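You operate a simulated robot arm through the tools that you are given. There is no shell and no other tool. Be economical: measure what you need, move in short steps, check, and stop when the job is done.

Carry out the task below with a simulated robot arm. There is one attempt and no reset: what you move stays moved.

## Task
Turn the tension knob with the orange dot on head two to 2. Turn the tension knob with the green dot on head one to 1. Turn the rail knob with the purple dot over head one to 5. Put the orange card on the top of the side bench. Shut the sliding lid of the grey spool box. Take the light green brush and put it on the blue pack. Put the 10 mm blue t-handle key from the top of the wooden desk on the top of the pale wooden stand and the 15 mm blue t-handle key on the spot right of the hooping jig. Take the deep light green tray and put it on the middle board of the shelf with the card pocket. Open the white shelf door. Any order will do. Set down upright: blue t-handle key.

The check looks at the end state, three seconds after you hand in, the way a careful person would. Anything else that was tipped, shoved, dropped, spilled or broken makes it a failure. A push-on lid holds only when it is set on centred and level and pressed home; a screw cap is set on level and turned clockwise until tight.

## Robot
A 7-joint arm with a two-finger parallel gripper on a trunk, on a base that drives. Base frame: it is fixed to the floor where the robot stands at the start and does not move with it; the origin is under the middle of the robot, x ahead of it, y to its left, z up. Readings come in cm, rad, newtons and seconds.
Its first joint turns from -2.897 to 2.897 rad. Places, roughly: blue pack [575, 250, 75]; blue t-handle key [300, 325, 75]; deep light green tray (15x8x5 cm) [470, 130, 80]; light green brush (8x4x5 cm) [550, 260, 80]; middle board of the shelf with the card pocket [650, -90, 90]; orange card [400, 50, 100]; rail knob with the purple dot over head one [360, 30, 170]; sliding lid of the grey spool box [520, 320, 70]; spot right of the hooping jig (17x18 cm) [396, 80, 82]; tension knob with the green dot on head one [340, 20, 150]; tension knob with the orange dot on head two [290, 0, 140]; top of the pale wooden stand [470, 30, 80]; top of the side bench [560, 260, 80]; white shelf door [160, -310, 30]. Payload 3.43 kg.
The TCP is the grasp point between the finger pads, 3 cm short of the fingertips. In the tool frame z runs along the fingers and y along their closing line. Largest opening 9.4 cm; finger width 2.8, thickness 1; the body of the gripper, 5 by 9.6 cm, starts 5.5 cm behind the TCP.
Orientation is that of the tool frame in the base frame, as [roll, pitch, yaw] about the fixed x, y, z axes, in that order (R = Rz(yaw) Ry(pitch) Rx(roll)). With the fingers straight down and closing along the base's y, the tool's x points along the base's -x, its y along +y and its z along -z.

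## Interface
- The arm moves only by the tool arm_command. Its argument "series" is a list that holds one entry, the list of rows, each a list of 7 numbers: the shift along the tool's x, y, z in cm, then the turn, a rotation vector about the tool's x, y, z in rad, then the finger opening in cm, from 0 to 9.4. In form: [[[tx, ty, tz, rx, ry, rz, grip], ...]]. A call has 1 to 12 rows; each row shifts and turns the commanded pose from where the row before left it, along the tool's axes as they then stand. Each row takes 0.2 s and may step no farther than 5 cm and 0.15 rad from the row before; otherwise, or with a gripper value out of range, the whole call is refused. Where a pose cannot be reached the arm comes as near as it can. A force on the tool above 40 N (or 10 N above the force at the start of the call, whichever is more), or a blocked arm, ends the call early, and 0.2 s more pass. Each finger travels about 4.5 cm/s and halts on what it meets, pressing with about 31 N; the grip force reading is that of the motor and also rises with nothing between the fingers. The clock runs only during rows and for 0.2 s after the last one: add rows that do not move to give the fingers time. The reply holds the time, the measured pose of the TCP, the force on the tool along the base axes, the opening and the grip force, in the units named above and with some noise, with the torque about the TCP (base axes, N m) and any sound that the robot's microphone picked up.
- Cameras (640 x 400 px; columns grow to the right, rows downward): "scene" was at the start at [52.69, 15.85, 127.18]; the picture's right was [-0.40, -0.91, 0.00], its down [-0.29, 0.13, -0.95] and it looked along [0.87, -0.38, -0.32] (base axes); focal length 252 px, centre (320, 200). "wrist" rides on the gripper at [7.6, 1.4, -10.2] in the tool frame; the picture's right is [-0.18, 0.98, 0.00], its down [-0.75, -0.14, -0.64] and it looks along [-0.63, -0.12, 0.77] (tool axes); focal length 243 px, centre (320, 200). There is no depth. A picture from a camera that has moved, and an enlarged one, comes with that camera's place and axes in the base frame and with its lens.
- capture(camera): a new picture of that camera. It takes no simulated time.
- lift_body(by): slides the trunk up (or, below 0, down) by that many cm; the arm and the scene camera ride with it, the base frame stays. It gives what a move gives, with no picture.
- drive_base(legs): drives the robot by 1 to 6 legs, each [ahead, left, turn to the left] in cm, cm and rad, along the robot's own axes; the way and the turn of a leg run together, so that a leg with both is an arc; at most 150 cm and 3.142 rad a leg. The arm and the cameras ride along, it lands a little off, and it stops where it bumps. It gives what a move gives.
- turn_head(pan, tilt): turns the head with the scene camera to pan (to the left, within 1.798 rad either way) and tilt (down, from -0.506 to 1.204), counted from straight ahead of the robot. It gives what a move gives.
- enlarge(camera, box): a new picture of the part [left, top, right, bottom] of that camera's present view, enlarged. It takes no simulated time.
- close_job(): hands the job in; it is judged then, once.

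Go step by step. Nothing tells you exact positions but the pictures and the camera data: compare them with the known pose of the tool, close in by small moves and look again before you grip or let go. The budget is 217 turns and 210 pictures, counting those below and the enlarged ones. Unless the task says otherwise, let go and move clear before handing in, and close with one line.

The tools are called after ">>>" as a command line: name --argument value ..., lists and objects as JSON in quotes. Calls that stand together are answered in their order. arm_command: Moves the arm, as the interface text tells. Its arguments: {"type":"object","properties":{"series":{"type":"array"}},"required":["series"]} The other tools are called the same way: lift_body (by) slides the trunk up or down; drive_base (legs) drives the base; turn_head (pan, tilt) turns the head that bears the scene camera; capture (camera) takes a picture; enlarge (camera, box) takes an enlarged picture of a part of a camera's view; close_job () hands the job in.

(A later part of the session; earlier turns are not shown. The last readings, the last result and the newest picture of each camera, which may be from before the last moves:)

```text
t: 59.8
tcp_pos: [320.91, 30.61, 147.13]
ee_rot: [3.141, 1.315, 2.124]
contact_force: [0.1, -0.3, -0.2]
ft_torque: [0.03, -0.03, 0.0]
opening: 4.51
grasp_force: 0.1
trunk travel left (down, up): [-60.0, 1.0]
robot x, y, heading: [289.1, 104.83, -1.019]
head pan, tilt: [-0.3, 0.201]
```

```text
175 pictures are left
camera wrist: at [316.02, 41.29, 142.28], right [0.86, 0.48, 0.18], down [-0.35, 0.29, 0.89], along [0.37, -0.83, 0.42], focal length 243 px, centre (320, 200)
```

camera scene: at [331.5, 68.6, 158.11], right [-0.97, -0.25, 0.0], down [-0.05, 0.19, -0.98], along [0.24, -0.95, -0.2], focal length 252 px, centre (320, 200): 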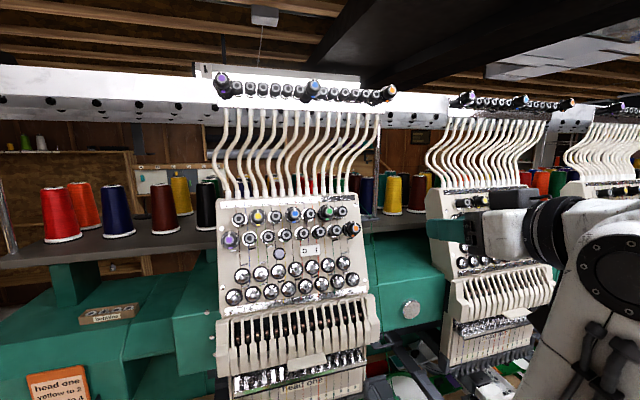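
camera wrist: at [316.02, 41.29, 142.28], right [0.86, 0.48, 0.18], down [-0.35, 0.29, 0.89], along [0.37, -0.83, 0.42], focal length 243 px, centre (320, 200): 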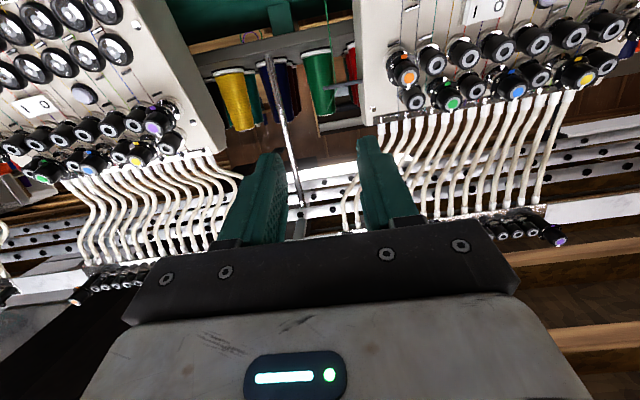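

>>> enlarge --camera "scene" --box '[220, 180, 380, 280]'

>>> enlarge --camera "wrist" --box '[380, 40, 540, 140]'

>>> enlarge --camera "scene" --box '[190, 50, 350, 150]'

>>> enlarge --camera "wrist" --box '[480, 180, 640, 280]'

```text
4.00 times, centred on (300, 230) of scene
camera zoom: at [331.5, 68.6, 158.11], right [-0.97, -0.25, 0.0], down [-0.05, 0.19, -0.98], along [0.24, -0.95, -0.2], focal length 1010 px, centre (400, 80)
```

zoom: 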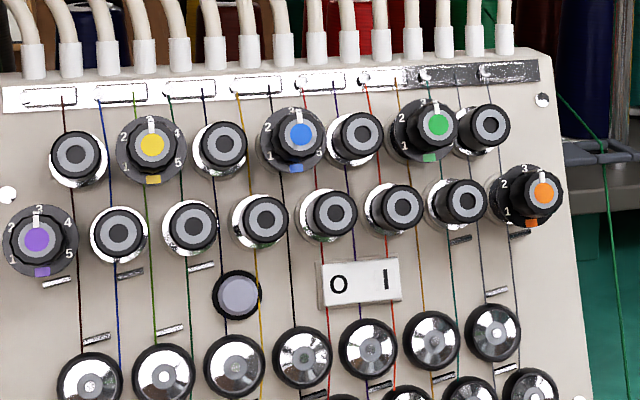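

```text
4.00 times, centred on (460, 90) of wrist
camera zoom: at [316.02, 41.29, 142.28], right [0.86, 0.48, 0.18], down [-0.35, 0.29, 0.89], along [0.37, -0.83, 0.42], focal length 970 px, centre (-240, 640)
```

zoom: 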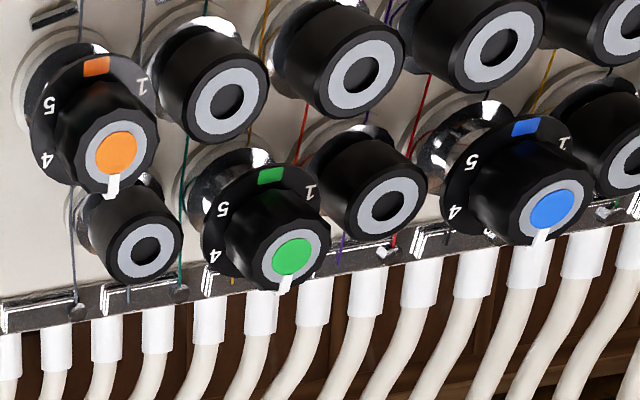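

```text
4.00 times, centred on (270, 100) of scene
camera zoom: at [331.5, 68.6, 158.11], right [-0.97, -0.25, 0.0], down [-0.05, 0.19, -0.98], along [0.24, -0.95, -0.2], focal length 1010 px, centre (520, 600)
```

zoom: 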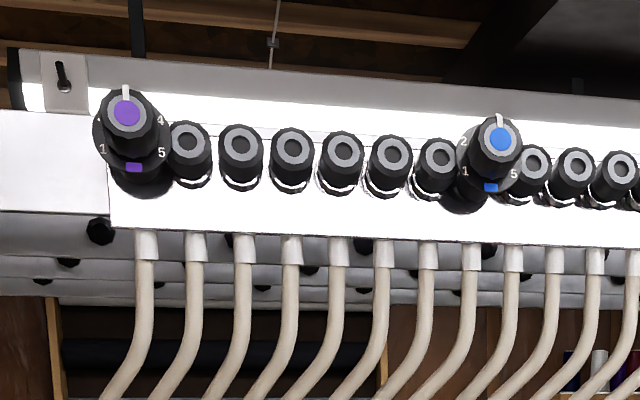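

```text
4.00 times, centred on (560, 230) of wrist
camera zoom: at [316.02, 41.29, 142.28], right [0.86, 0.48, 0.18], down [-0.35, 0.29, 0.89], along [0.37, -0.83, 0.42], focal length 970 px, centre (-640, 80)
```

zoom: 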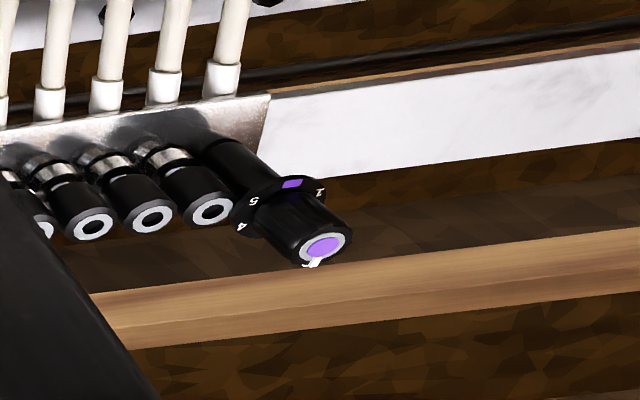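

Both targets are visible. I get the green dot at about (341.1, 23.8, 146.6). I approach it with the fingers pre-rolled +60°, since the turn to 1 is 120° counter-clockwise.

>>> arm_command --series '[[[-1.2, 4.54, 0, 0, 0, 0, 4.5], [-1.2, 4.54, 0, 0, 0, 0, 4.5], [-1.22, 4.55, 0, 0, 0, 0, 4.5], [0, 0, 1.49, 0, 0, 0.1496, 4.5], [0, 0, 1.49, 0, 0, 0.1496, 4.5], [0, 0, 1.49, 0, 0, 0.1496, 4.5], [0, 0, 1.49, 0, 0, 0.1496, 4.5], [0, 0, 1.49, 0, 0, 0.1496, 4.5], [0, 0, 1.49, 0, 0, 0.1496, 4.5], [0, 0, 1.49, 0, 0, 0.1496, 4.5]]]'

>>> capture --camera "wrist"

>>> capture --camera "scene"

```text
t: 62.0
tcp_pos: [338.38, 28.23, 148.05]
ee_rot: [1.861, 0.502, 0.696]
contact_force: [-0.8, 0.6, -1.1]
ft_torque: [-0.03, -0.02, -0.02]
opening: 4.47
grasp_force: 0.1
trunk travel left (down, up): [-60.0, 1.0]
robot x, y, heading: [289.31, 104.91, -1.022]
head pan, tilt: [-0.3, 0.201]
```

```text
170 pictures are left
camera wrist: at [339.09, 40.93, 148.03], right [0.4, -0.03, 0.91], down [-0.91, 0.1, 0.41], along [-0.1, -0.99, 0.01], focal length 243 px, centre (320, 200)
```

wrist: 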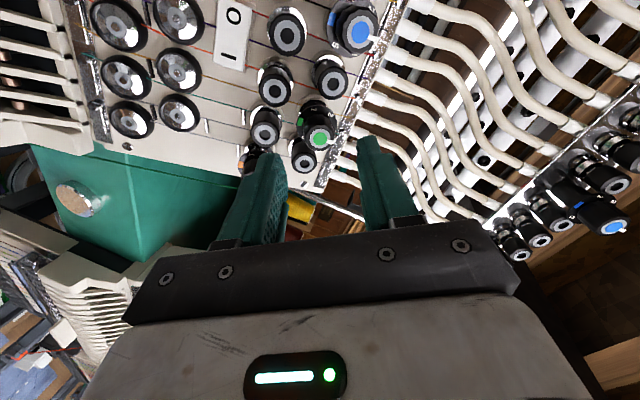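

```text
169 pictures are left
camera scene: at [331.51, 68.59, 158.11], right [-0.97, -0.25, 0.0], down [-0.05, 0.19, -0.98], along [0.24, -0.95, -0.2], focal length 252 px, centre (320, 200)
```

scene: 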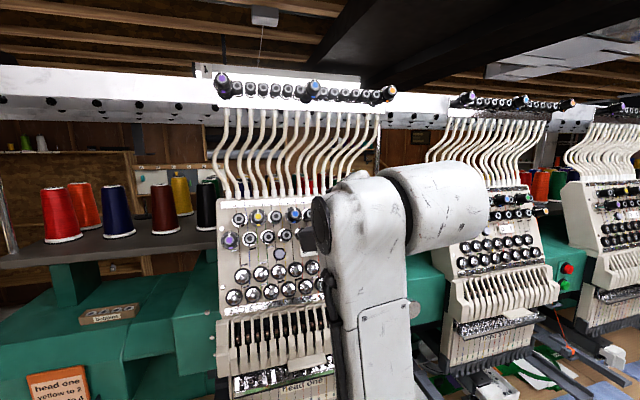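

>>> arm_command --series '[[[0, 0, 2, 0, 0, 0, 4.3], [0, 0, 2.2, 0, 0, 0, 4.3], [0, 0, 0, 0, 0, 0, 1.5], [0, 0, 0, 0, 0, 0, 1.5], [0, 0, 0, 0, 0, 0, 1.5]]]'

>>> enlarge --camera "wrist" --box '[220, 60, 420, 185]'

```text
t: 62.8
tcp_pos: [340.24, 24.91, 146.84]
ee_rot: [1.866, 0.504, 0.695]
contact_force: [6.7, -0.5, 11.2]
ft_torque: [-0.07, -0.19, 0.37]
opening: 2.84
grasp_force: 8.4
trunk travel left (down, up): [-60.0, 1.0]
robot x, y, heading: [289.78, 105.16, -1.02]
head pan, tilt: [-0.3, 0.201]
stopped in row 4: the force on the tool passed its limit at 46 N (the readings are from after the stop); the commanded pose is now the measured one
```

```text
3.20 times, centred on (320, 122) of wrist
camera zoom: at [340.91, 37.71, 146.83], right [0.41, -0.03, 0.91], down [-0.91, 0.1, 0.41], along [-0.1, -0.99, 0.01], focal length 776 px, centre (320, 448)
```

zoom: 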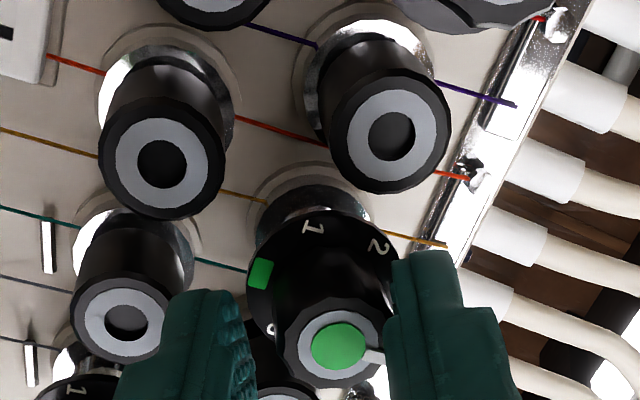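

The knob sits nearer the right finger. I shift +0.4 cm along tool y, then close.

>>> arm_command --series '[[[0, 0.4, 0, 0, 0, 0, 3.2], [0, 0, 0, 0, 0, 0, 3.2], [0, 0, 0, 0, 0, 0, 1.5], [0, 0, 0, 0, 0, 0, 1.5], [0, 0, 0, 0, 0, 0, 1.5]]]'

```text
t: 64.0
tcp_pos: [340.35, 24.79, 147.03]
ee_rot: [1.866, 0.504, 0.694]
contact_force: [-6.4, 7.2, -4.3]
ft_torque: [0.17, 0.21, -0.24]
opening: 2.29
grasp_force: 18.0
trunk travel left (down, up): [-60.0, 1.0]
robot x, y, heading: [289.41, 105.1, -1.014]
head pan, tilt: [-0.3, 0.201]
```

Gripped. I now turn 120° counter-clockwise, in two calls.

>>> arm_command --series '[[[0, 0, 0, 0, 0, 0, 1.5], [0, 0, 0, 0, 0, -0.131, 1.5], [0, 0, 0, 0, 0, -0.131, 1.5], [0, 0, 0, 0, 0, -0.131, 1.5], [0, 0, 0, 0, 0, -0.131, 1.5], [0, 0, 0, 0, 0, -0.131, 1.5], [0, 0, 0, 0, 0, -0.131, 1.5], [0, 0, 0, 0, 0, -0.131, 1.5], [0, 0, 0, 0, 0, -0.131, 1.5]]]'

>>> enlarge --camera "wrist" --box '[220, 60, 420, 185]'

```text
t: 66.0
tcp_pos: [340.57, 24.92, 147.05]
ee_rot: [-3.127, 1.312, 2.138]
contact_force: [3.8, 1.9, 11.4]
ft_torque: [0.24, 0.31, -0.43]
opening: 2.19
grasp_force: 44.6
trunk travel left (down, up): [-60.0, 1.0]
robot x, y, heading: [289.86, 104.86, -1.016]
head pan, tilt: [-0.3, 0.201]
```

```text
3.20 times, centred on (320, 122) of wrist
camera zoom: at [335.54, 35.7, 142.2], right [0.86, 0.47, 0.17], down [-0.34, 0.29, 0.89], along [0.37, -0.83, 0.41], focal length 776 px, centre (320, 448)
```

zoom: 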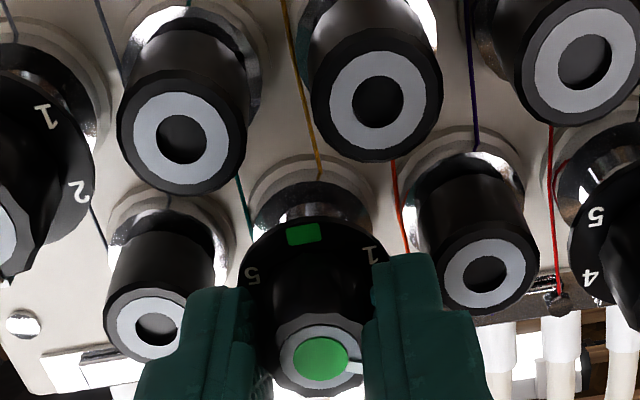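

>>> arm_command --series '[[[0, 0, 0, 0, 0, -0.131, 1.5], [0, 0, 0, 0, 0, -0.131, 1.5], [0, 0, 0, 0, 0, -0.131, 1.5], [0, 0, 0, 0, 0, -0.131, 1.5], [0, 0, 0, 0, 0, -0.131, 1.5], [0, 0, 0, 0, 0, -0.131, 1.5], [0, 0, 0, 0, 0, -0.131, 1.5], [0, 0, 0, 0, 0, -0.131, 1.5]]]'

>>> enlarge --camera "wrist" --box '[220, 60, 420, 185]'

```text
t: 67.8
tcp_pos: [340.44, 24.94, 146.96]
ee_rot: [-1.869, 0.5, -2.739]
contact_force: [7.2, 4.7, 6.2]
ft_torque: [0.45, -0.62, 1.1]
opening: 2.27
grasp_force: 44.9
trunk travel left (down, up): [-60.0, 1.0]
robot x, y, heading: [289.91, 104.89, -1.019]
head pan, tilt: [-0.3, 0.201]
```

```text
3.20 times, centred on (320, 122) of wrist
camera zoom: at [329.66, 31.32, 144.63], right [0.45, 0.51, -0.74], down [0.24, 0.72, 0.65], along [0.86, -0.47, 0.2], focal length 776 px, centre (320, 448)
```

zoom: 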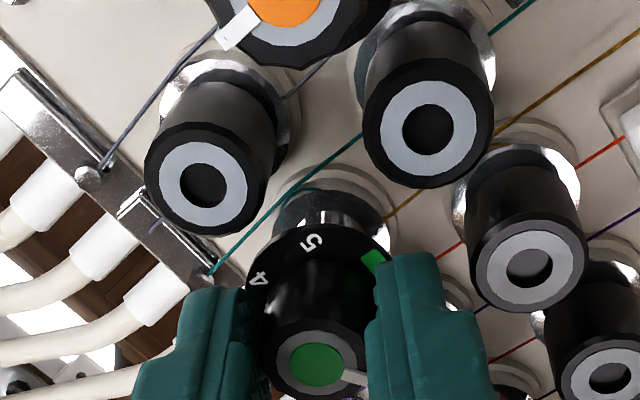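

>>> arm_command --series '[[[0, 0, 0, 0, 0, 0, 4.5], [0, 0, 0, 0, 0, 0, 4.5], [0, 0, -3, 0, 0, 0, 4.5], [0, 0, -4, 0, 0, 0, 4.5], [0, 0, -4, 0, 0, 0, 4.5]]]'

>>> enlarge --camera "wrist" --box '[220, 60, 420, 185]'

>>> enlarge --camera "scene" --box '[280, 190, 376, 250]'

```text
t: 68.5
tcp_pos: [340.24, 24.57, 147.35]
ee_rot: [-1.857, 0.504, -2.737]
contact_force: [7.5, -17.2, 15.3]
ft_torque: [-0.94, -0.49, -0.06]
opening: 3.46
grasp_force: 0.1
trunk travel left (down, up): [-60.0, 1.0]
robot x, y, heading: [289.34, 104.94, -1.016]
head pan, tilt: [-0.3, 0.201]
stopped in row 3: the force on the tool passed its limit at 68 N (the readings are from after the stop); the commanded pose is now the measured one
```

```text
3.20 times, centred on (320, 122) of wrist
camera zoom: at [329.39, 31.12, 144.9], right [0.46, 0.5, -0.74], down [0.24, 0.73, 0.64], along [0.86, -0.47, 0.21], focal length 776 px, centre (320, 448)
```

zoom: 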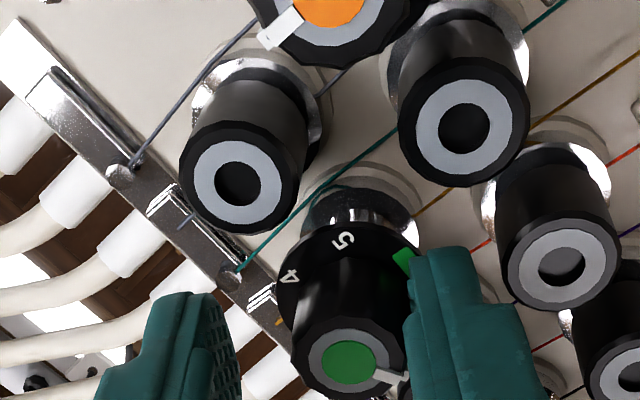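

```text
6.67 times, centred on (328, 220) of scene
camera zoom: at [331.46, 68.49, 158.09], right [-0.97, -0.25, 0.0], down [-0.05, 0.19, -0.98], along [0.24, -0.95, -0.2], focal length 1682 px, centre (267, 67)
```

zoom: 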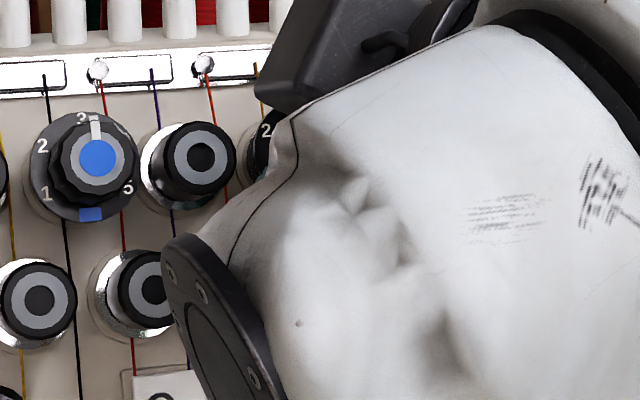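

The right finger rests against the knob, so I shift +y to centre and then retreat.

>>> arm_command --series '[[[0, 0.35, 0, 0, 0, 0, 3.5], [0, 0.35, 0, 0, 0, 0, 4], [0, 0, 0, 0, 0, 0, 4.5], [0, 0, -2, 0, 0, 0, 4.5], [0, 0, -3, 0, 0, 0, 4.5], [0, 0, -3, 0, 0, 0, 4.5], [0, 0, -3, 0, 0, 0, 4.5]]]'

>>> enlarge --camera "wrist" --box '[220, 60, 420, 185]'

```text
t: 69.2
tcp_pos: [340.21, 25.06, 146.91]
ee_rot: [-1.853, 0.505, -2.736]
contact_force: [-1.8, 0.2, 2.2]
ft_torque: [0.11, 0.03, 0.07]
opening: 4.27
grasp_force: 0.1
trunk travel left (down, up): [-60.0, 1.0]
robot x, y, heading: [288.96, 105.12, -1.02]
head pan, tilt: [-0.3, 0.201]
stopped in row 3: the force on the tool passed its limit at 41 N (the readings are from after the stop); the commanded pose is now the measured one
```

```text
3.20 times, centred on (320, 122) of wrist
camera zoom: at [329.43, 31.48, 144.46], right [0.46, 0.49, -0.74], down [0.24, 0.73, 0.64], along [0.85, -0.47, 0.22], focal length 776 px, centre (320, 448)
```

zoom: 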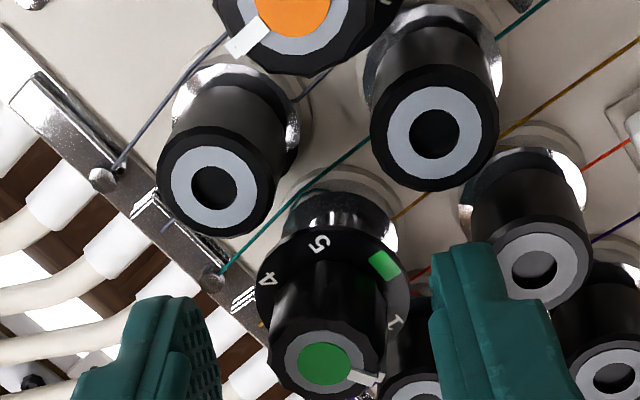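

Now it's free of the knob, with the finger only near a dummy knob. I retreat straight.

>>> arm_command --series '[[[0, 0, -1, 0, 0, 0, 4.2], [0, 0, -2, 0, 0, 0, 4.2], [0, 0, -3, 0, 0, 0, 4.2], [0, 0, -3, 0, 0, 0, 4.2], [0, 0, -3, 0, 0, 0, 4.2]]]'

>>> enlarge --camera "wrist" --box '[220, 60, 420, 185]'

>>> enlarge --camera "scene" --box '[280, 190, 376, 250]'

```text
t: 70.4
tcp_pos: [334.29, 34.82, 149.8]
ee_rot: [-1.853, 0.504, -2.737]
contact_force: [-0.6, 0.8, -0.1]
ft_torque: [-0.02, 0.0, 0.03]
opening: 4.2
grasp_force: 0.0
trunk travel left (down, up): [-60.0, 1.0]
robot x, y, heading: [289.37, 104.65, -1.026]
head pan, tilt: [-0.3, 0.201]
```

```text
3.20 times, centred on (320, 122) of wrist
camera zoom: at [323.5, 41.37, 147.28], right [0.46, 0.5, -0.74], down [0.24, 0.73, 0.64], along [0.86, -0.47, 0.22], focal length 776 px, centre (320, 448)
```

zoom: 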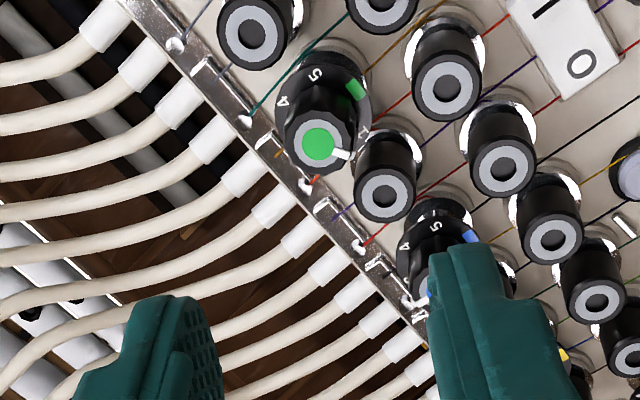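

```text
6.67 times, centred on (328, 220) of scene
camera zoom: at [331.44, 68.54, 158.11], right [-0.97, -0.25, 0.0], down [-0.05, 0.19, -0.98], along [0.24, -0.95, -0.2], focal length 1682 px, centre (267, 67)
```

zoom: 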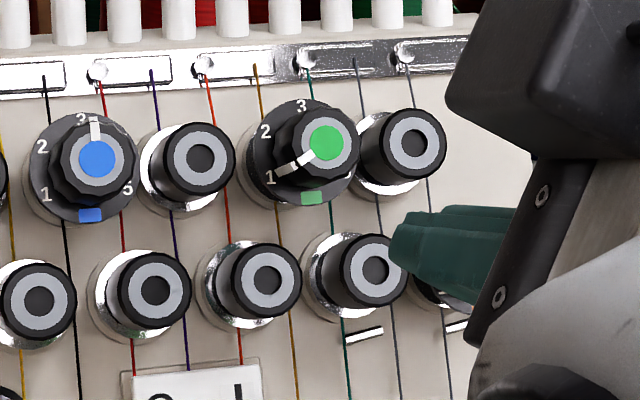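

The green knob reads 1. The purple rail knob computes to about (357.5, 30.5, 169). I retreat, raise the tool, then drive the base left and forward for reach.

>>> arm_command --series '[[[0, 0, -4, 0, 0, 0, 4.2], [0, 0, -4, 0, 0, 0, 4.2], [-1.93, -3.36, -0.98, 0, 0, 0, 4.2], [-1.93, -3.36, -0.98, 0, 0, 0, 4.2], [-1.93, -3.36, -0.98, 0, 0, 0, 4.2], [-1.93, -3.36, -0.98, 0, 0, 0, 4.2], [-1.93, -3.36, -0.98, 0, 0, 0, 4.2]]]'

>>> drive_base --legs '[[0, 18, 0], [9, 0, 0]]'

>>> turn_head --pan -0.3 --tilt -0.1

>>> capture --camera "scene"

>>> capture --camera "wrist"

```text
t: 72.0
tcp_pos: [332.05, 39.21, 172.76]
ee_rot: [-1.855, 0.504, -2.736]
contact_force: [-0.3, 0.4, -0.7]
ft_torque: [-0.01, 0.0, 0.04]
opening: 4.22
grasp_force: 0.2
out of reach, approached as far as the arm can: row 2
trunk travel left (down, up): [-60.0, 1.0]
robot x, y, heading: [289.63, 104.64, -1.019]
head pan, tilt: [-0.3, 0.201]
```

```text
t: 74.2
tcp_pos: [352.06, 40.74, 172.77]
ee_rot: [-1.853, 0.504, -2.737]
contact_force: [-0.2, -0.1, 0.3]
ft_torque: [-0.02, -0.03, 0.02]
opening: 4.19
grasp_force: 0.0
trunk travel left (down, up): [-60.0, 1.0]
robot x, y, heading: [309.12, 106.52, -1.021]
head pan, tilt: [-0.3, 0.201]
```

```text
t: 75.0
tcp_pos: [352.08, 40.75, 172.8]
ee_rot: [-1.854, 0.504, -2.737]
contact_force: [0.6, -0.5, 0.0]
ft_torque: [-0.01, -0.02, 0.03]
opening: 4.21
grasp_force: 0.2
trunk travel left (down, up): [-60.0, 1.0]
robot x, y, heading: [309.54, 106.85, -1.018]
head pan, tilt: [-0.3, -0.099]
```

```text
160 pictures are left
camera scene: at [351.16, 70.71, 160.83], right [-0.97, -0.25, 0.0], down [0.02, -0.1, -1.0], along [0.25, -0.96, 0.1], focal length 252 px, centre (320, 200)
```

scene: 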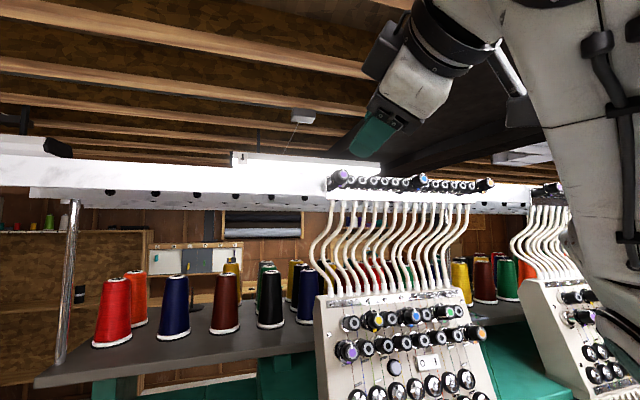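

```text
159 pictures are left
camera wrist: at [341.26, 47.27, 170.3], right [0.46, 0.5, -0.74], down [0.24, 0.73, 0.64], along [0.86, -0.47, 0.22], focal length 243 px, centre (320, 200)
```

wrist: 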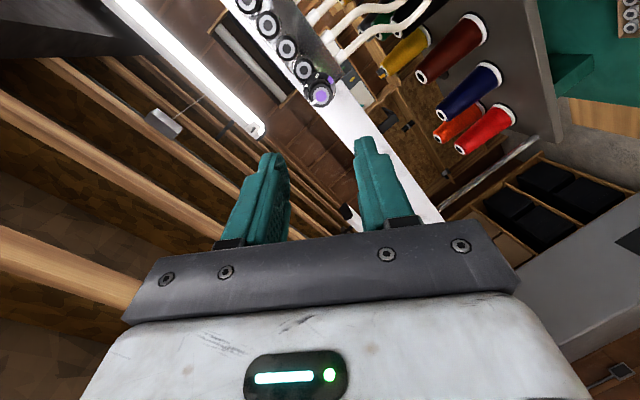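

>>> enlarge --camera "scene" --box '[300, 150, 380, 200]'

>>> enlarge --camera "wrist" --box '[270, 60, 370, 122]'

```text
8.00 times, centred on (340, 175) of scene
camera zoom: at [351.16, 70.71, 160.83], right [-0.97, -0.25, 0.0], down [0.02, -0.1, -1.0], along [0.25, -0.96, 0.1], focal length 2019 px, centre (160, 400)
```

zoom: 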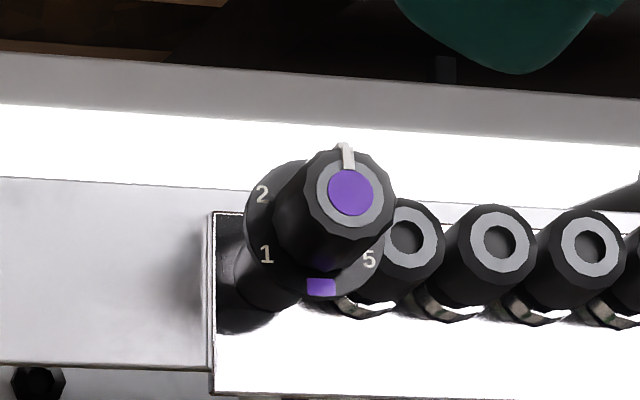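

```text
6.40 times, centred on (320, 91) of wrist
camera zoom: at [341.26, 47.27, 170.3], right [0.46, 0.5, -0.74], down [0.24, 0.73, 0.64], along [0.86, -0.47, 0.22], focal length 1553 px, centre (320, 898)
```

zoom: 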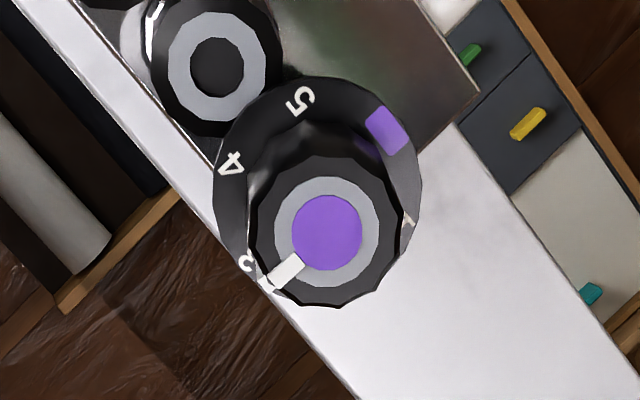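

Both views agree, with the purple dot at (357.5, 30.6, 169.1). I move to 5.5 cm in front on the axis with the fingers rolled −60°.

>>> arm_command --series '[[[0.95, 0.28, 0, 0, 0, 0, 4.5], [0, 0, 3.3, 0, 0, 0, 4.5], [0, 0, 3.26, 0, 0, 0, 4.5]]]'

>>> enlarge --camera "wrist" --box '[220, 60, 420, 185]'

>>> enlarge --camera "scene" --box '[260, 125, 420, 225]'

```text
t: 75.8
tcp_pos: [354.74, 35.02, 170.36]
ee_rot: [-1.854, 0.504, -2.737]
contact_force: [0.0, -0.2, -0.1]
ft_torque: [-0.04, -0.02, 0.0]
opening: 4.47
grasp_force: 0.1
trunk travel left (down, up): [-60.0, 1.0]
robot x, y, heading: [309.28, 106.69, -1.013]
head pan, tilt: [-0.3, -0.099]
```

```text
3.20 times, centred on (320, 122) of wrist
camera zoom: at [343.97, 41.52, 167.91], right [0.46, 0.5, -0.74], down [0.24, 0.73, 0.64], along [0.86, -0.47, 0.22], focal length 776 px, centre (320, 448)
```

zoom: 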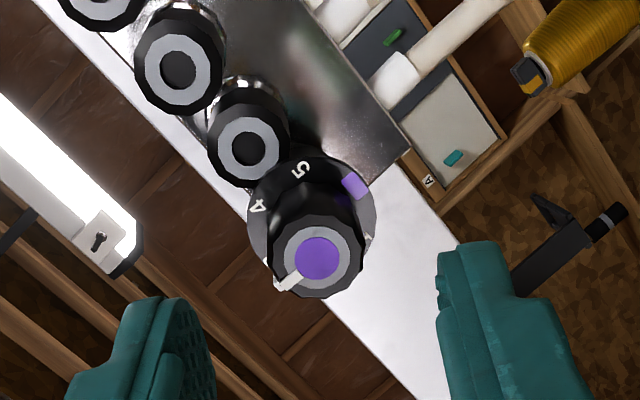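

```text
4.00 times, centred on (340, 175) of scene
camera zoom: at [351.17, 70.7, 160.84], right [-0.97, -0.25, 0.0], down [0.02, -0.1, -1.0], along [0.25, -0.96, 0.1], focal length 1010 px, centre (240, 300)
```

zoom: 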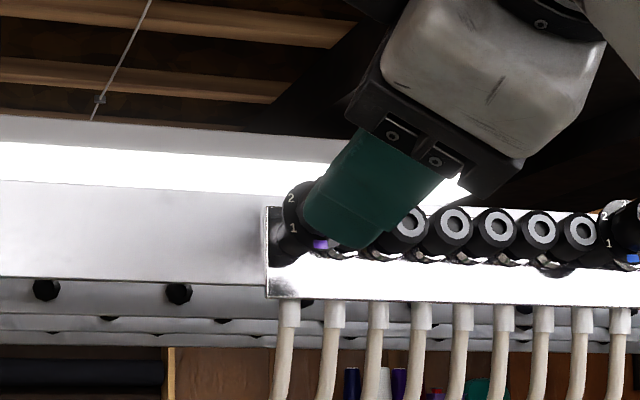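

>>> arm_command --series '[[[0, 0, 2, 0, 0, 0, 3.6], [0, 0, 2, 0, 0, 0, 3.6], [0, 0, 0, 0, 0, 0, 2.6]]]'

>>> enlarge --camera "wrist" --box '[220, 60, 420, 185]'

```text
t: 76.6
tcp_pos: [356.73, 31.88, 169.52]
ee_rot: [-1.853, 0.504, -2.736]
contact_force: [-0.1, -0.5, 0.3]
ft_torque: [-0.04, -0.01, -0.01]
opening: 2.63
grasp_force: 0.8
trunk travel left (down, up): [-60.0, 1.0]
robot x, y, heading: [309.02, 106.5, -1.017]
head pan, tilt: [-0.3, -0.099]
```

```text
3.20 times, centred on (320, 122) of wrist
camera zoom: at [345.94, 38.35, 166.93], right [0.46, 0.5, -0.74], down [0.24, 0.73, 0.64], along [0.86, -0.47, 0.22], focal length 776 px, centre (320, 448)
```

zoom: 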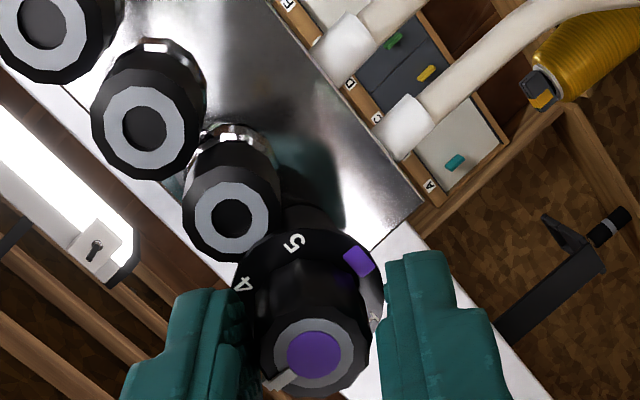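

Well centred. I close and turn clockwise.

>>> arm_command --series '[[[0, -0.1, 0, 0, 0, 0, 1.5], [0, 0, 0, 0, 0, 0, 1.5], [0, 0, 0, 0, 0, 0, 1.5], [0, 0, 0, 0, 0, 0.131, 1.5], [0, 0, 0, 0, 0, 0.131, 1.5], [0, 0, 0, 0, 0, 0.131, 1.5], [0, 0, 0, 0, 0, 0.131, 1.5], [0, 0, 0, 0, 0, 0.131, 1.5], [0, 0, 0, 0, 0, 0.131, 1.5], [0, 0, 0, 0, 0, 0.131, 1.5], [0, 0, 0, 0, 0, 0.131, 1.5]]]'

>>> enlarge --camera "wrist" --box '[220, 60, 420, 185]'

```text
t: 79.0
tcp_pos: [356.66, 31.79, 169.54]
ee_rot: [3.133, 1.324, 2.111]
contact_force: [1.1, 7.8, -12.2]
ft_torque: [-0.12, -0.03, -0.26]
opening: 2.17
grasp_force: 45.4
trunk travel left (down, up): [-60.0, 1.0]
robot x, y, heading: [308.8, 106.62, -1.02]
head pan, tilt: [-0.3, -0.099]
```

```text
3.20 times, centred on (320, 122) of wrist
camera zoom: at [351.83, 42.63, 164.61], right [0.86, 0.47, 0.18], down [-0.35, 0.3, 0.89], along [0.36, -0.83, 0.42], focal length 776 px, centre (320, 448)
```

zoom: 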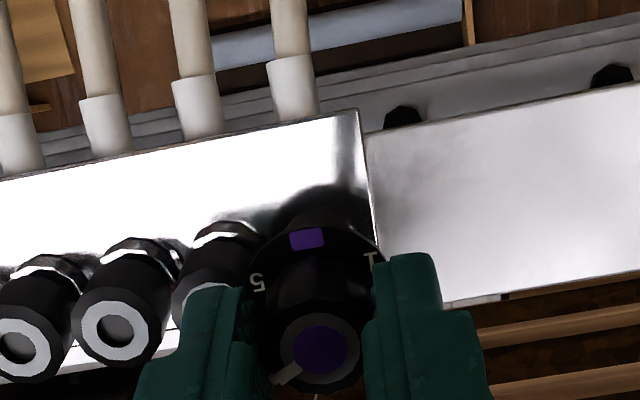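

>>> arm_command --series '[[[0, 0, 0, 0, 0, 0.131, 1.5], [0, 0, 0, 0, 0, 0.131, 1.5], [0, 0, 0, 0, 0, 0.131, 1.5], [0, 0, 0, 0, 0, 0.131, 1.5], [0, 0, 0, 0, 0, 0.131, 1.5], [0, 0, 0, 0, 0, 0.131, 1.5], [0, 0, 0, 0, 0, 0.131, 1.5], [0, 0, 0, 0, 0, 0.131, 1.5]]]'

>>> enlarge --camera "wrist" --box '[220, 60, 420, 185]'

```text
t: 80.8
tcp_pos: [356.61, 31.77, 169.52]
ee_rot: [1.852, 0.504, 0.68]
contact_force: [2.1, 0.0, -1.7]
ft_torque: [-0.24, 0.11, 0.75]
opening: 2.22
grasp_force: 45.2
trunk travel left (down, up): [-60.0, 1.0]
robot x, y, heading: [309.22, 106.59, -1.018]
head pan, tilt: [-0.3, -0.099]
```

```text
3.20 times, centred on (320, 122) of wrist
camera zoom: at [357.51, 44.59, 169.5], right [0.4, -0.03, 0.92], down [-0.91, 0.11, 0.4], along [-0.11, -0.99, 0.02], focal length 776 px, centre (320, 448)
```

zoom: 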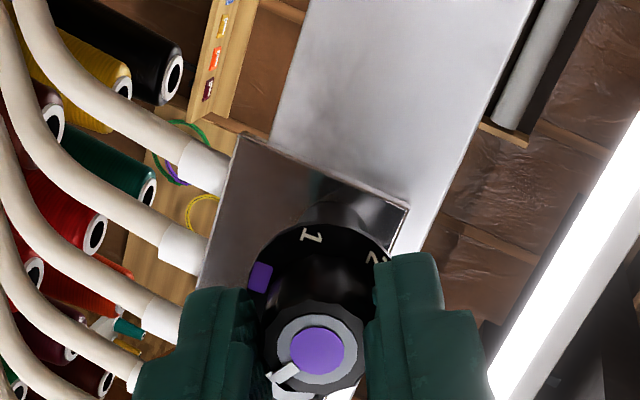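

I open just slightly and retreat straight.

>>> arm_command --series '[[[0, 0, 0, 0, 0, 0, 3.0], [0, 0, -0.6, 0, 0, 0, 3.0], [0, 0, -1.5, 0, 0, 0, 3.2], [0, 0, -3, 0, 0, 0, 4.2], [0, 0, -4, 0, 0, 0, 4.2], [0, 0, -4, 0, 0, 0, 4.2]]]'

>>> enlarge --camera "wrist" --box '[220, 60, 420, 185]'

>>> enlarge --camera "scene" --box '[300, 150, 380, 200]'

```text
t: 82.2
tcp_pos: [349.99, 42.46, 172.67]
ee_rot: [1.856, 0.504, 0.685]
contact_force: [-0.6, 0.2, 0.2]
ft_torque: [-0.02, -0.02, 0.03]
opening: 4.2
grasp_force: 0.0
trunk travel left (down, up): [-60.0, 1.0]
robot x, y, heading: [309.35, 106.54, -1.012]
head pan, tilt: [-0.3, -0.099]
```

```text
3.20 times, centred on (320, 122) of wrist
camera zoom: at [350.77, 55.34, 172.66], right [0.4, -0.03, 0.91], down [-0.91, 0.1, 0.4], along [-0.11, -0.99, 0.02], focal length 776 px, centre (320, 448)
```

zoom: 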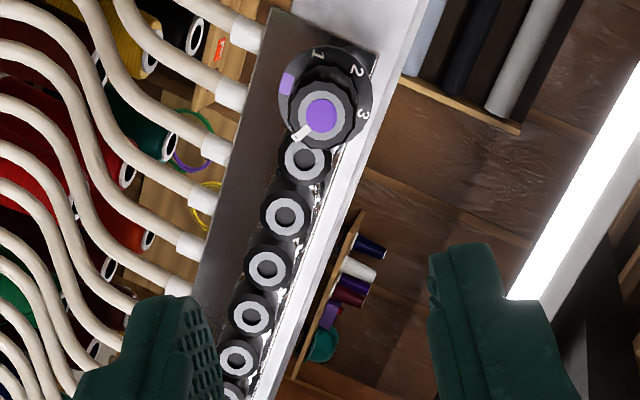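

```text
8.00 times, centred on (340, 175) of scene
camera zoom: at [351.15, 70.72, 160.84], right [-0.97, -0.25, 0.0], down [0.02, -0.1, -1.0], along [0.25, -0.96, 0.1], focal length 2019 px, centre (160, 400)
```

zoom: 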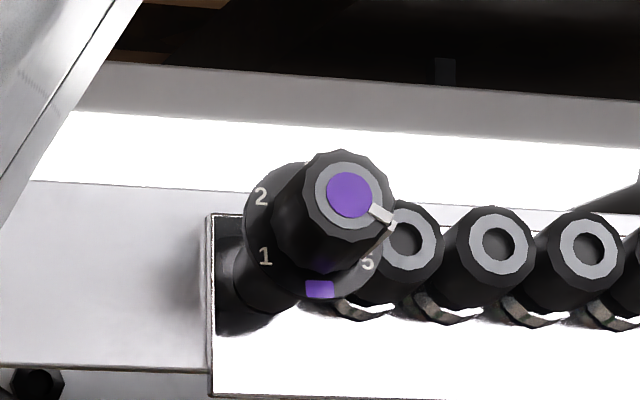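

The rail knob reads 5. Next is the orange card, so I roll the wrist back and look at the panel area.

>>> arm_command --series '[[[0, 0, -1, 0, 0, -0.15, 4.2], [0, 0, 0, 0, 0, -0.15, 4.2], [0, 0, 0, 0, 0, -0.15, 4.2], [0, 0, 0, 0, 0, -0.15, 4.2], [0, 0, 0, 0, 0, -0.15, 4.2], [0, 0, 0, 0, 0, -0.15, 4.2], [0, 0, 0, 0, 0, -0.147, 4.2]]]'

>>> turn_head --pan 0.15 --tilt 0.6

>>> capture --camera "scene"

```text
t: 83.8
tcp_pos: [349.6, 43.5, 172.96]
ee_rot: [-3.136, 1.325, 2.119]
contact_force: [-0.1, -0.1, -0.7]
ft_torque: [0.02, -0.02, -0.03]
opening: 4.2
grasp_force: 0.0
trunk travel left (down, up): [-60.0, 1.0]
robot x, y, heading: [309.45, 106.5, -1.013]
head pan, tilt: [-0.3, -0.099]
```

```text
t: 84.8
tcp_pos: [349.86, 43.53, 172.68]
ee_rot: [-3.122, 1.316, 2.137]
contact_force: [-0.1, -0.3, 0.3]
ft_torque: [-0.01, -0.02, 0.02]
opening: 4.19
grasp_force: 0.0
trunk travel left (down, up): [-60.0, 1.0]
robot x, y, heading: [309.27, 106.27, -1.022]
head pan, tilt: [0.15, 0.6]
```

```text
149 pictures are left
camera scene: at [354.1, 71.39, 156.4], right [-0.84, -0.55, 0.0], down [-0.21, 0.31, -0.93], along [0.51, -0.78, -0.37], focal length 252 px, centre (320, 200)
```

scene: 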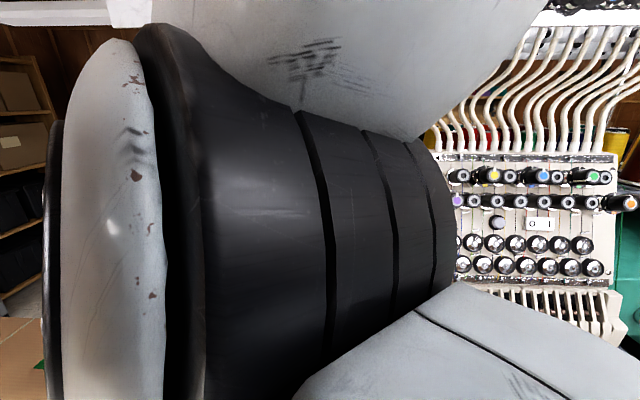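

The arm blocks the view. I back off along the aisle and bring the arm into a lower tool-down pose.

>>> drive_base --legs '[[-25, 0, 0], [0, 42, 0]]'

>>> arm_command --series '[[[3, 0, 0, 0, 0.132, 0, 4.2], [3, 0, 0, 0, 0.132, 0, 4.2], [3, 0, 0, 0, 0.132, 0, 4.2], [3, 0, 0, 0, 0.132, 0, 4.2], [2, 0, 2, 0, 0.132, 0, 4.2], [2, 0, 2, 0, 0.132, 0, 4.2], [0, 0, 3, 0, 0.132, 0, 4.2], [0, 0, 3, 0, 0.132, 0, 4.2], [0, 0, 3, 0, 0.132, 0, 4.2], [0, 0, 3, 0, 0.132, 0, 4.2]]]'

>>> capture --camera "scene"

```text
t: 88.8
tcp_pos: [371.98, 86.91, 172.5]
ee_rot: [-3.112, 1.313, 2.144]
contact_force: [0.9, 0.4, -0.3]
ft_torque: [-0.05, -0.01, 0.0]
opening: 4.23
grasp_force: 0.2
trunk travel left (down, up): [-60.0, 1.0]
robot x, y, heading: [331.56, 150.22, -1.021]
head pan, tilt: [0.15, 0.6]
```

```text
t: 89.6
tcp_pos: [366.38, 85.56, 163.17]
ee_rot: [-3.046, 0.903, 2.024]
contact_force: [-0.3, 0.0, 0.1]
ft_torque: [-0.01, 0.03, 0.02]
opening: 4.21
grasp_force: 0.0
trunk travel left (down, up): [-60.0, 1.0]
robot x, y, heading: [331.31, 150.15, -1.016]
head pan, tilt: [0.15, 0.6]
stopped in row 3: the arm was blocked; the commanded pose is now the measured one
```

```text
148 pictures are left
camera scene: at [376.27, 114.94, 156.62], right [-0.83, -0.56, 0.0], down [-0.2, 0.29, -0.94], along [0.52, -0.78, -0.35], focal length 252 px, centre (320, 200)
```

scene: 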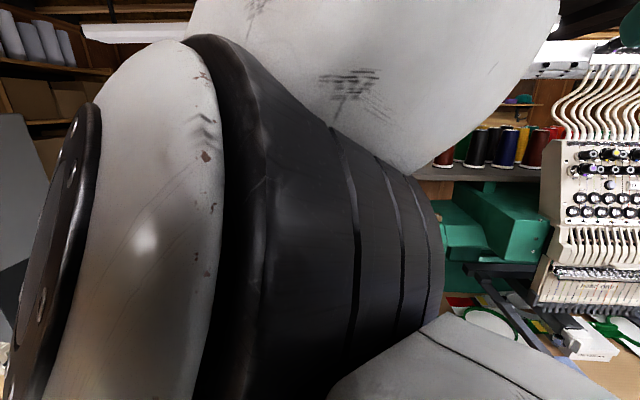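

The elbow is touching the head. I turn the head away, extend the arm forward, and then lower it.

>>> turn_head --pan -0.5 --tilt -0.1

>>> arm_command --series '[[[-3, 0, 3.5, 0, 0, 0, 4.2], [-3, 0, 3.5, 0, 0, 0, 4.2], [-2, 0, 4, 0, 0, 0, 4.2], [0, 0, 4, 0, 0.13, 0, 4.2], [0, 0, 4, 0, 0.13, 0, 4.2], [0, 0, 4, 0, 0.13, 0, 4.2], [0, 0, 4, 0, 0.13, 0, 4.2]]]'

>>> capture --camera "scene"

```text
t: 90.7
tcp_pos: [366.15, 85.8, 163.48]
ee_rot: [-3.06, 0.91, 2.018]
contact_force: [-0.5, 0.2, -0.2]
ft_torque: [0.02, 0.02, 0.0]
opening: 4.21
grasp_force: 0.1
trunk travel left (down, up): [-60.0, 1.0]
robot x, y, heading: [331.22, 149.92, -1.015]
head pan, tilt: [-0.499, -0.099]
```

```text
t: 92.3
tcp_pos: [374.33, 63.05, 151.02]
ee_rot: [-3.087, 0.386, 1.974]
contact_force: [0.2, -1.2, 0.1]
ft_torque: [0.01, 0.0, -0.04]
opening: 4.2
grasp_force: 0.1
trunk travel left (down, up): [-60.0, 1.0]
robot x, y, heading: [331.73, 150.14, -1.02]
head pan, tilt: [-0.499, -0.099]
```

```text
147 pictures are left
camera scene: at [371.54, 113.97, 160.84], right [-1.0, -0.05, 0.0], down [0.01, -0.1, -1.0], along [0.05, -0.99, 0.1], focal length 252 px, centre (320, 200)
```

scene: 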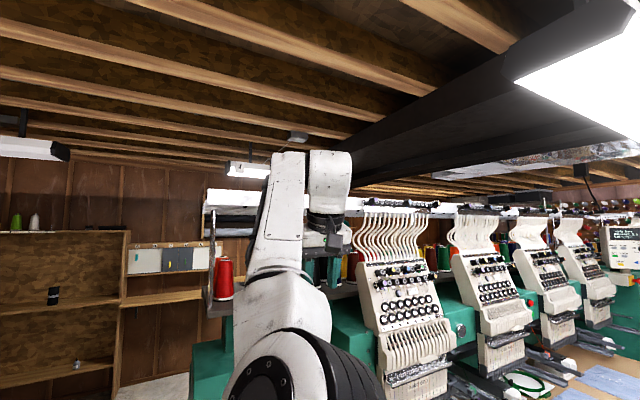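

>>> lift_body --by -22

>>> turn_head --pan -0.1 --tilt 0.3

>>> capture --camera "scene"

>>> capture --camera "wrist"

```text
t: 94.6
tcp_pos: [374.31, 63.1, 129.05]
ee_rot: [-3.085, 0.39, 1.974]
contact_force: [-0.1, -0.2, 0.0]
ft_torque: [-0.03, 0.04, -0.02]
opening: 4.15
grasp_force: 0.1
trunk travel left (down, up): [-38.0, 23.0]
robot x, y, heading: [331.33, 149.87, -1.021]
head pan, tilt: [-0.499, -0.099]
```

```text
t: 95.5
tcp_pos: [374.33, 63.01, 128.95]
ee_rot: [-3.084, 0.389, 1.974]
contact_force: [-1.1, 0.4, -0.5]
ft_torque: [-0.02, 0.01, -0.01]
opening: 4.2
grasp_force: 0.1
trunk travel left (down, up): [-38.0, 23.0]
robot x, y, heading: [331.5, 149.92, -1.017]
head pan, tilt: [-0.099, 0.3]
```

```text
146 pictures are left
camera scene: at [375.15, 114.27, 135.19], right [-0.9, -0.44, 0.0], down [-0.13, 0.27, -0.96], along [0.42, -0.86, -0.3], focal length 252 px, centre (320, 200)
```

scene: 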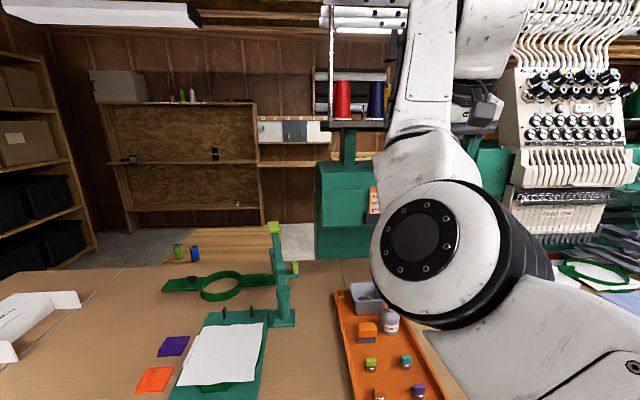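

```text
145 pictures are left
camera wrist: at [371.88, 73.88, 135.42], right [0.98, 0.21, 0.02], down [0.08, -0.46, 0.89], along [0.19, -0.87, -0.46], focal length 243 px, centre (320, 200)
```

wrist: 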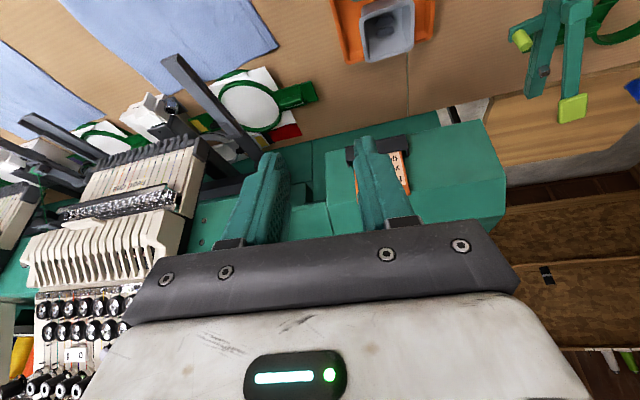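

The hooping jig, the orange tray and the card on the green box, at about (392, 41.5, 112), are visible. I zoom on the card.

>>> enlarge --camera "wrist" --box '[320, 110, 480, 210]'

>>> turn_head --pan 0.3 --tilt 0.6

>>> capture --camera "scene"

```text
4.00 times, centred on (400, 160) of wrist
camera zoom: at [371.88, 73.88, 135.42], right [0.98, 0.21, 0.02], down [0.08, -0.46, 0.89], along [0.19, -0.87, -0.46], focal length 970 px, centre (0, 360)
```

zoom: 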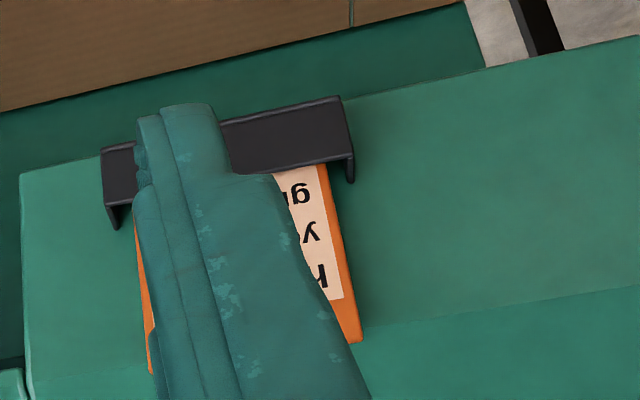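

```text
t: 96.4
tcp_pos: [374.35, 63.03, 128.96]
ee_rot: [-3.085, 0.389, 1.974]
contact_force: [-0.6, 1.1, 0.9]
ft_torque: [0.03, -0.02, -0.02]
opening: 4.23
grasp_force: 0.0
trunk travel left (down, up): [-38.0, 23.0]
robot x, y, heading: [331.41, 150.52, -1.018]
head pan, tilt: [0.3, 0.6]
```

```text
143 pictures are left
camera scene: at [377.72, 116.85, 132.44], right [-0.66, -0.75, 0.0], down [-0.42, 0.37, -0.83], along [0.62, -0.54, -0.56], focal length 252 px, centre (320, 200)
```

scene: 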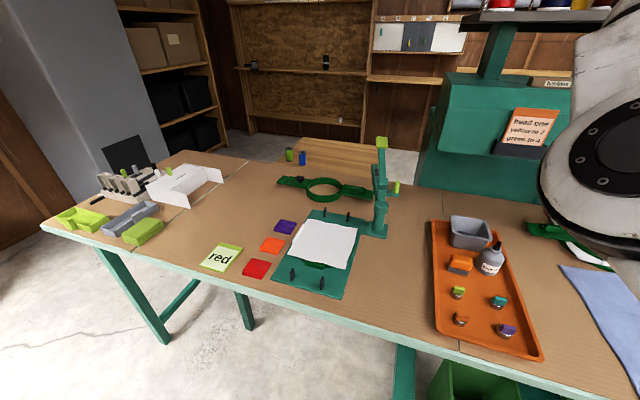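

>>> enlarge --camera "scene" --box '[480, 90, 576, 150]'

>>> enlarge --camera "scene" --box '[30, 140, 254, 280]'

```text
6.67 times, centred on (528, 120) of scene
camera zoom: at [377.72, 116.85, 132.44], right [-0.66, -0.75, 0.0], down [-0.42, 0.37, -0.83], along [0.62, -0.54, -0.56], focal length 1682 px, centre (-1067, 733)
```

zoom: 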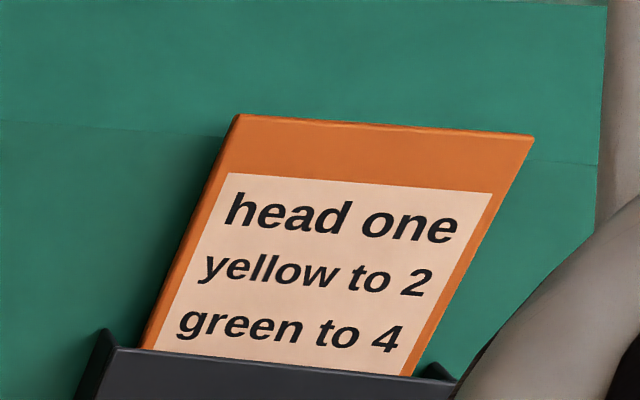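

```text
2.86 times, centred on (142, 210) of scene
camera zoom: at [377.72, 116.85, 132.44], right [-0.66, -0.75, 0.0], down [-0.42, 0.37, -0.83], along [0.62, -0.54, -0.56], focal length 721 px, centre (829, 171)
```

zoom: 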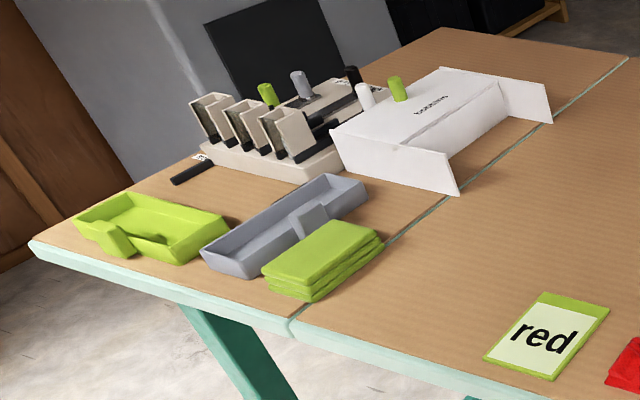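

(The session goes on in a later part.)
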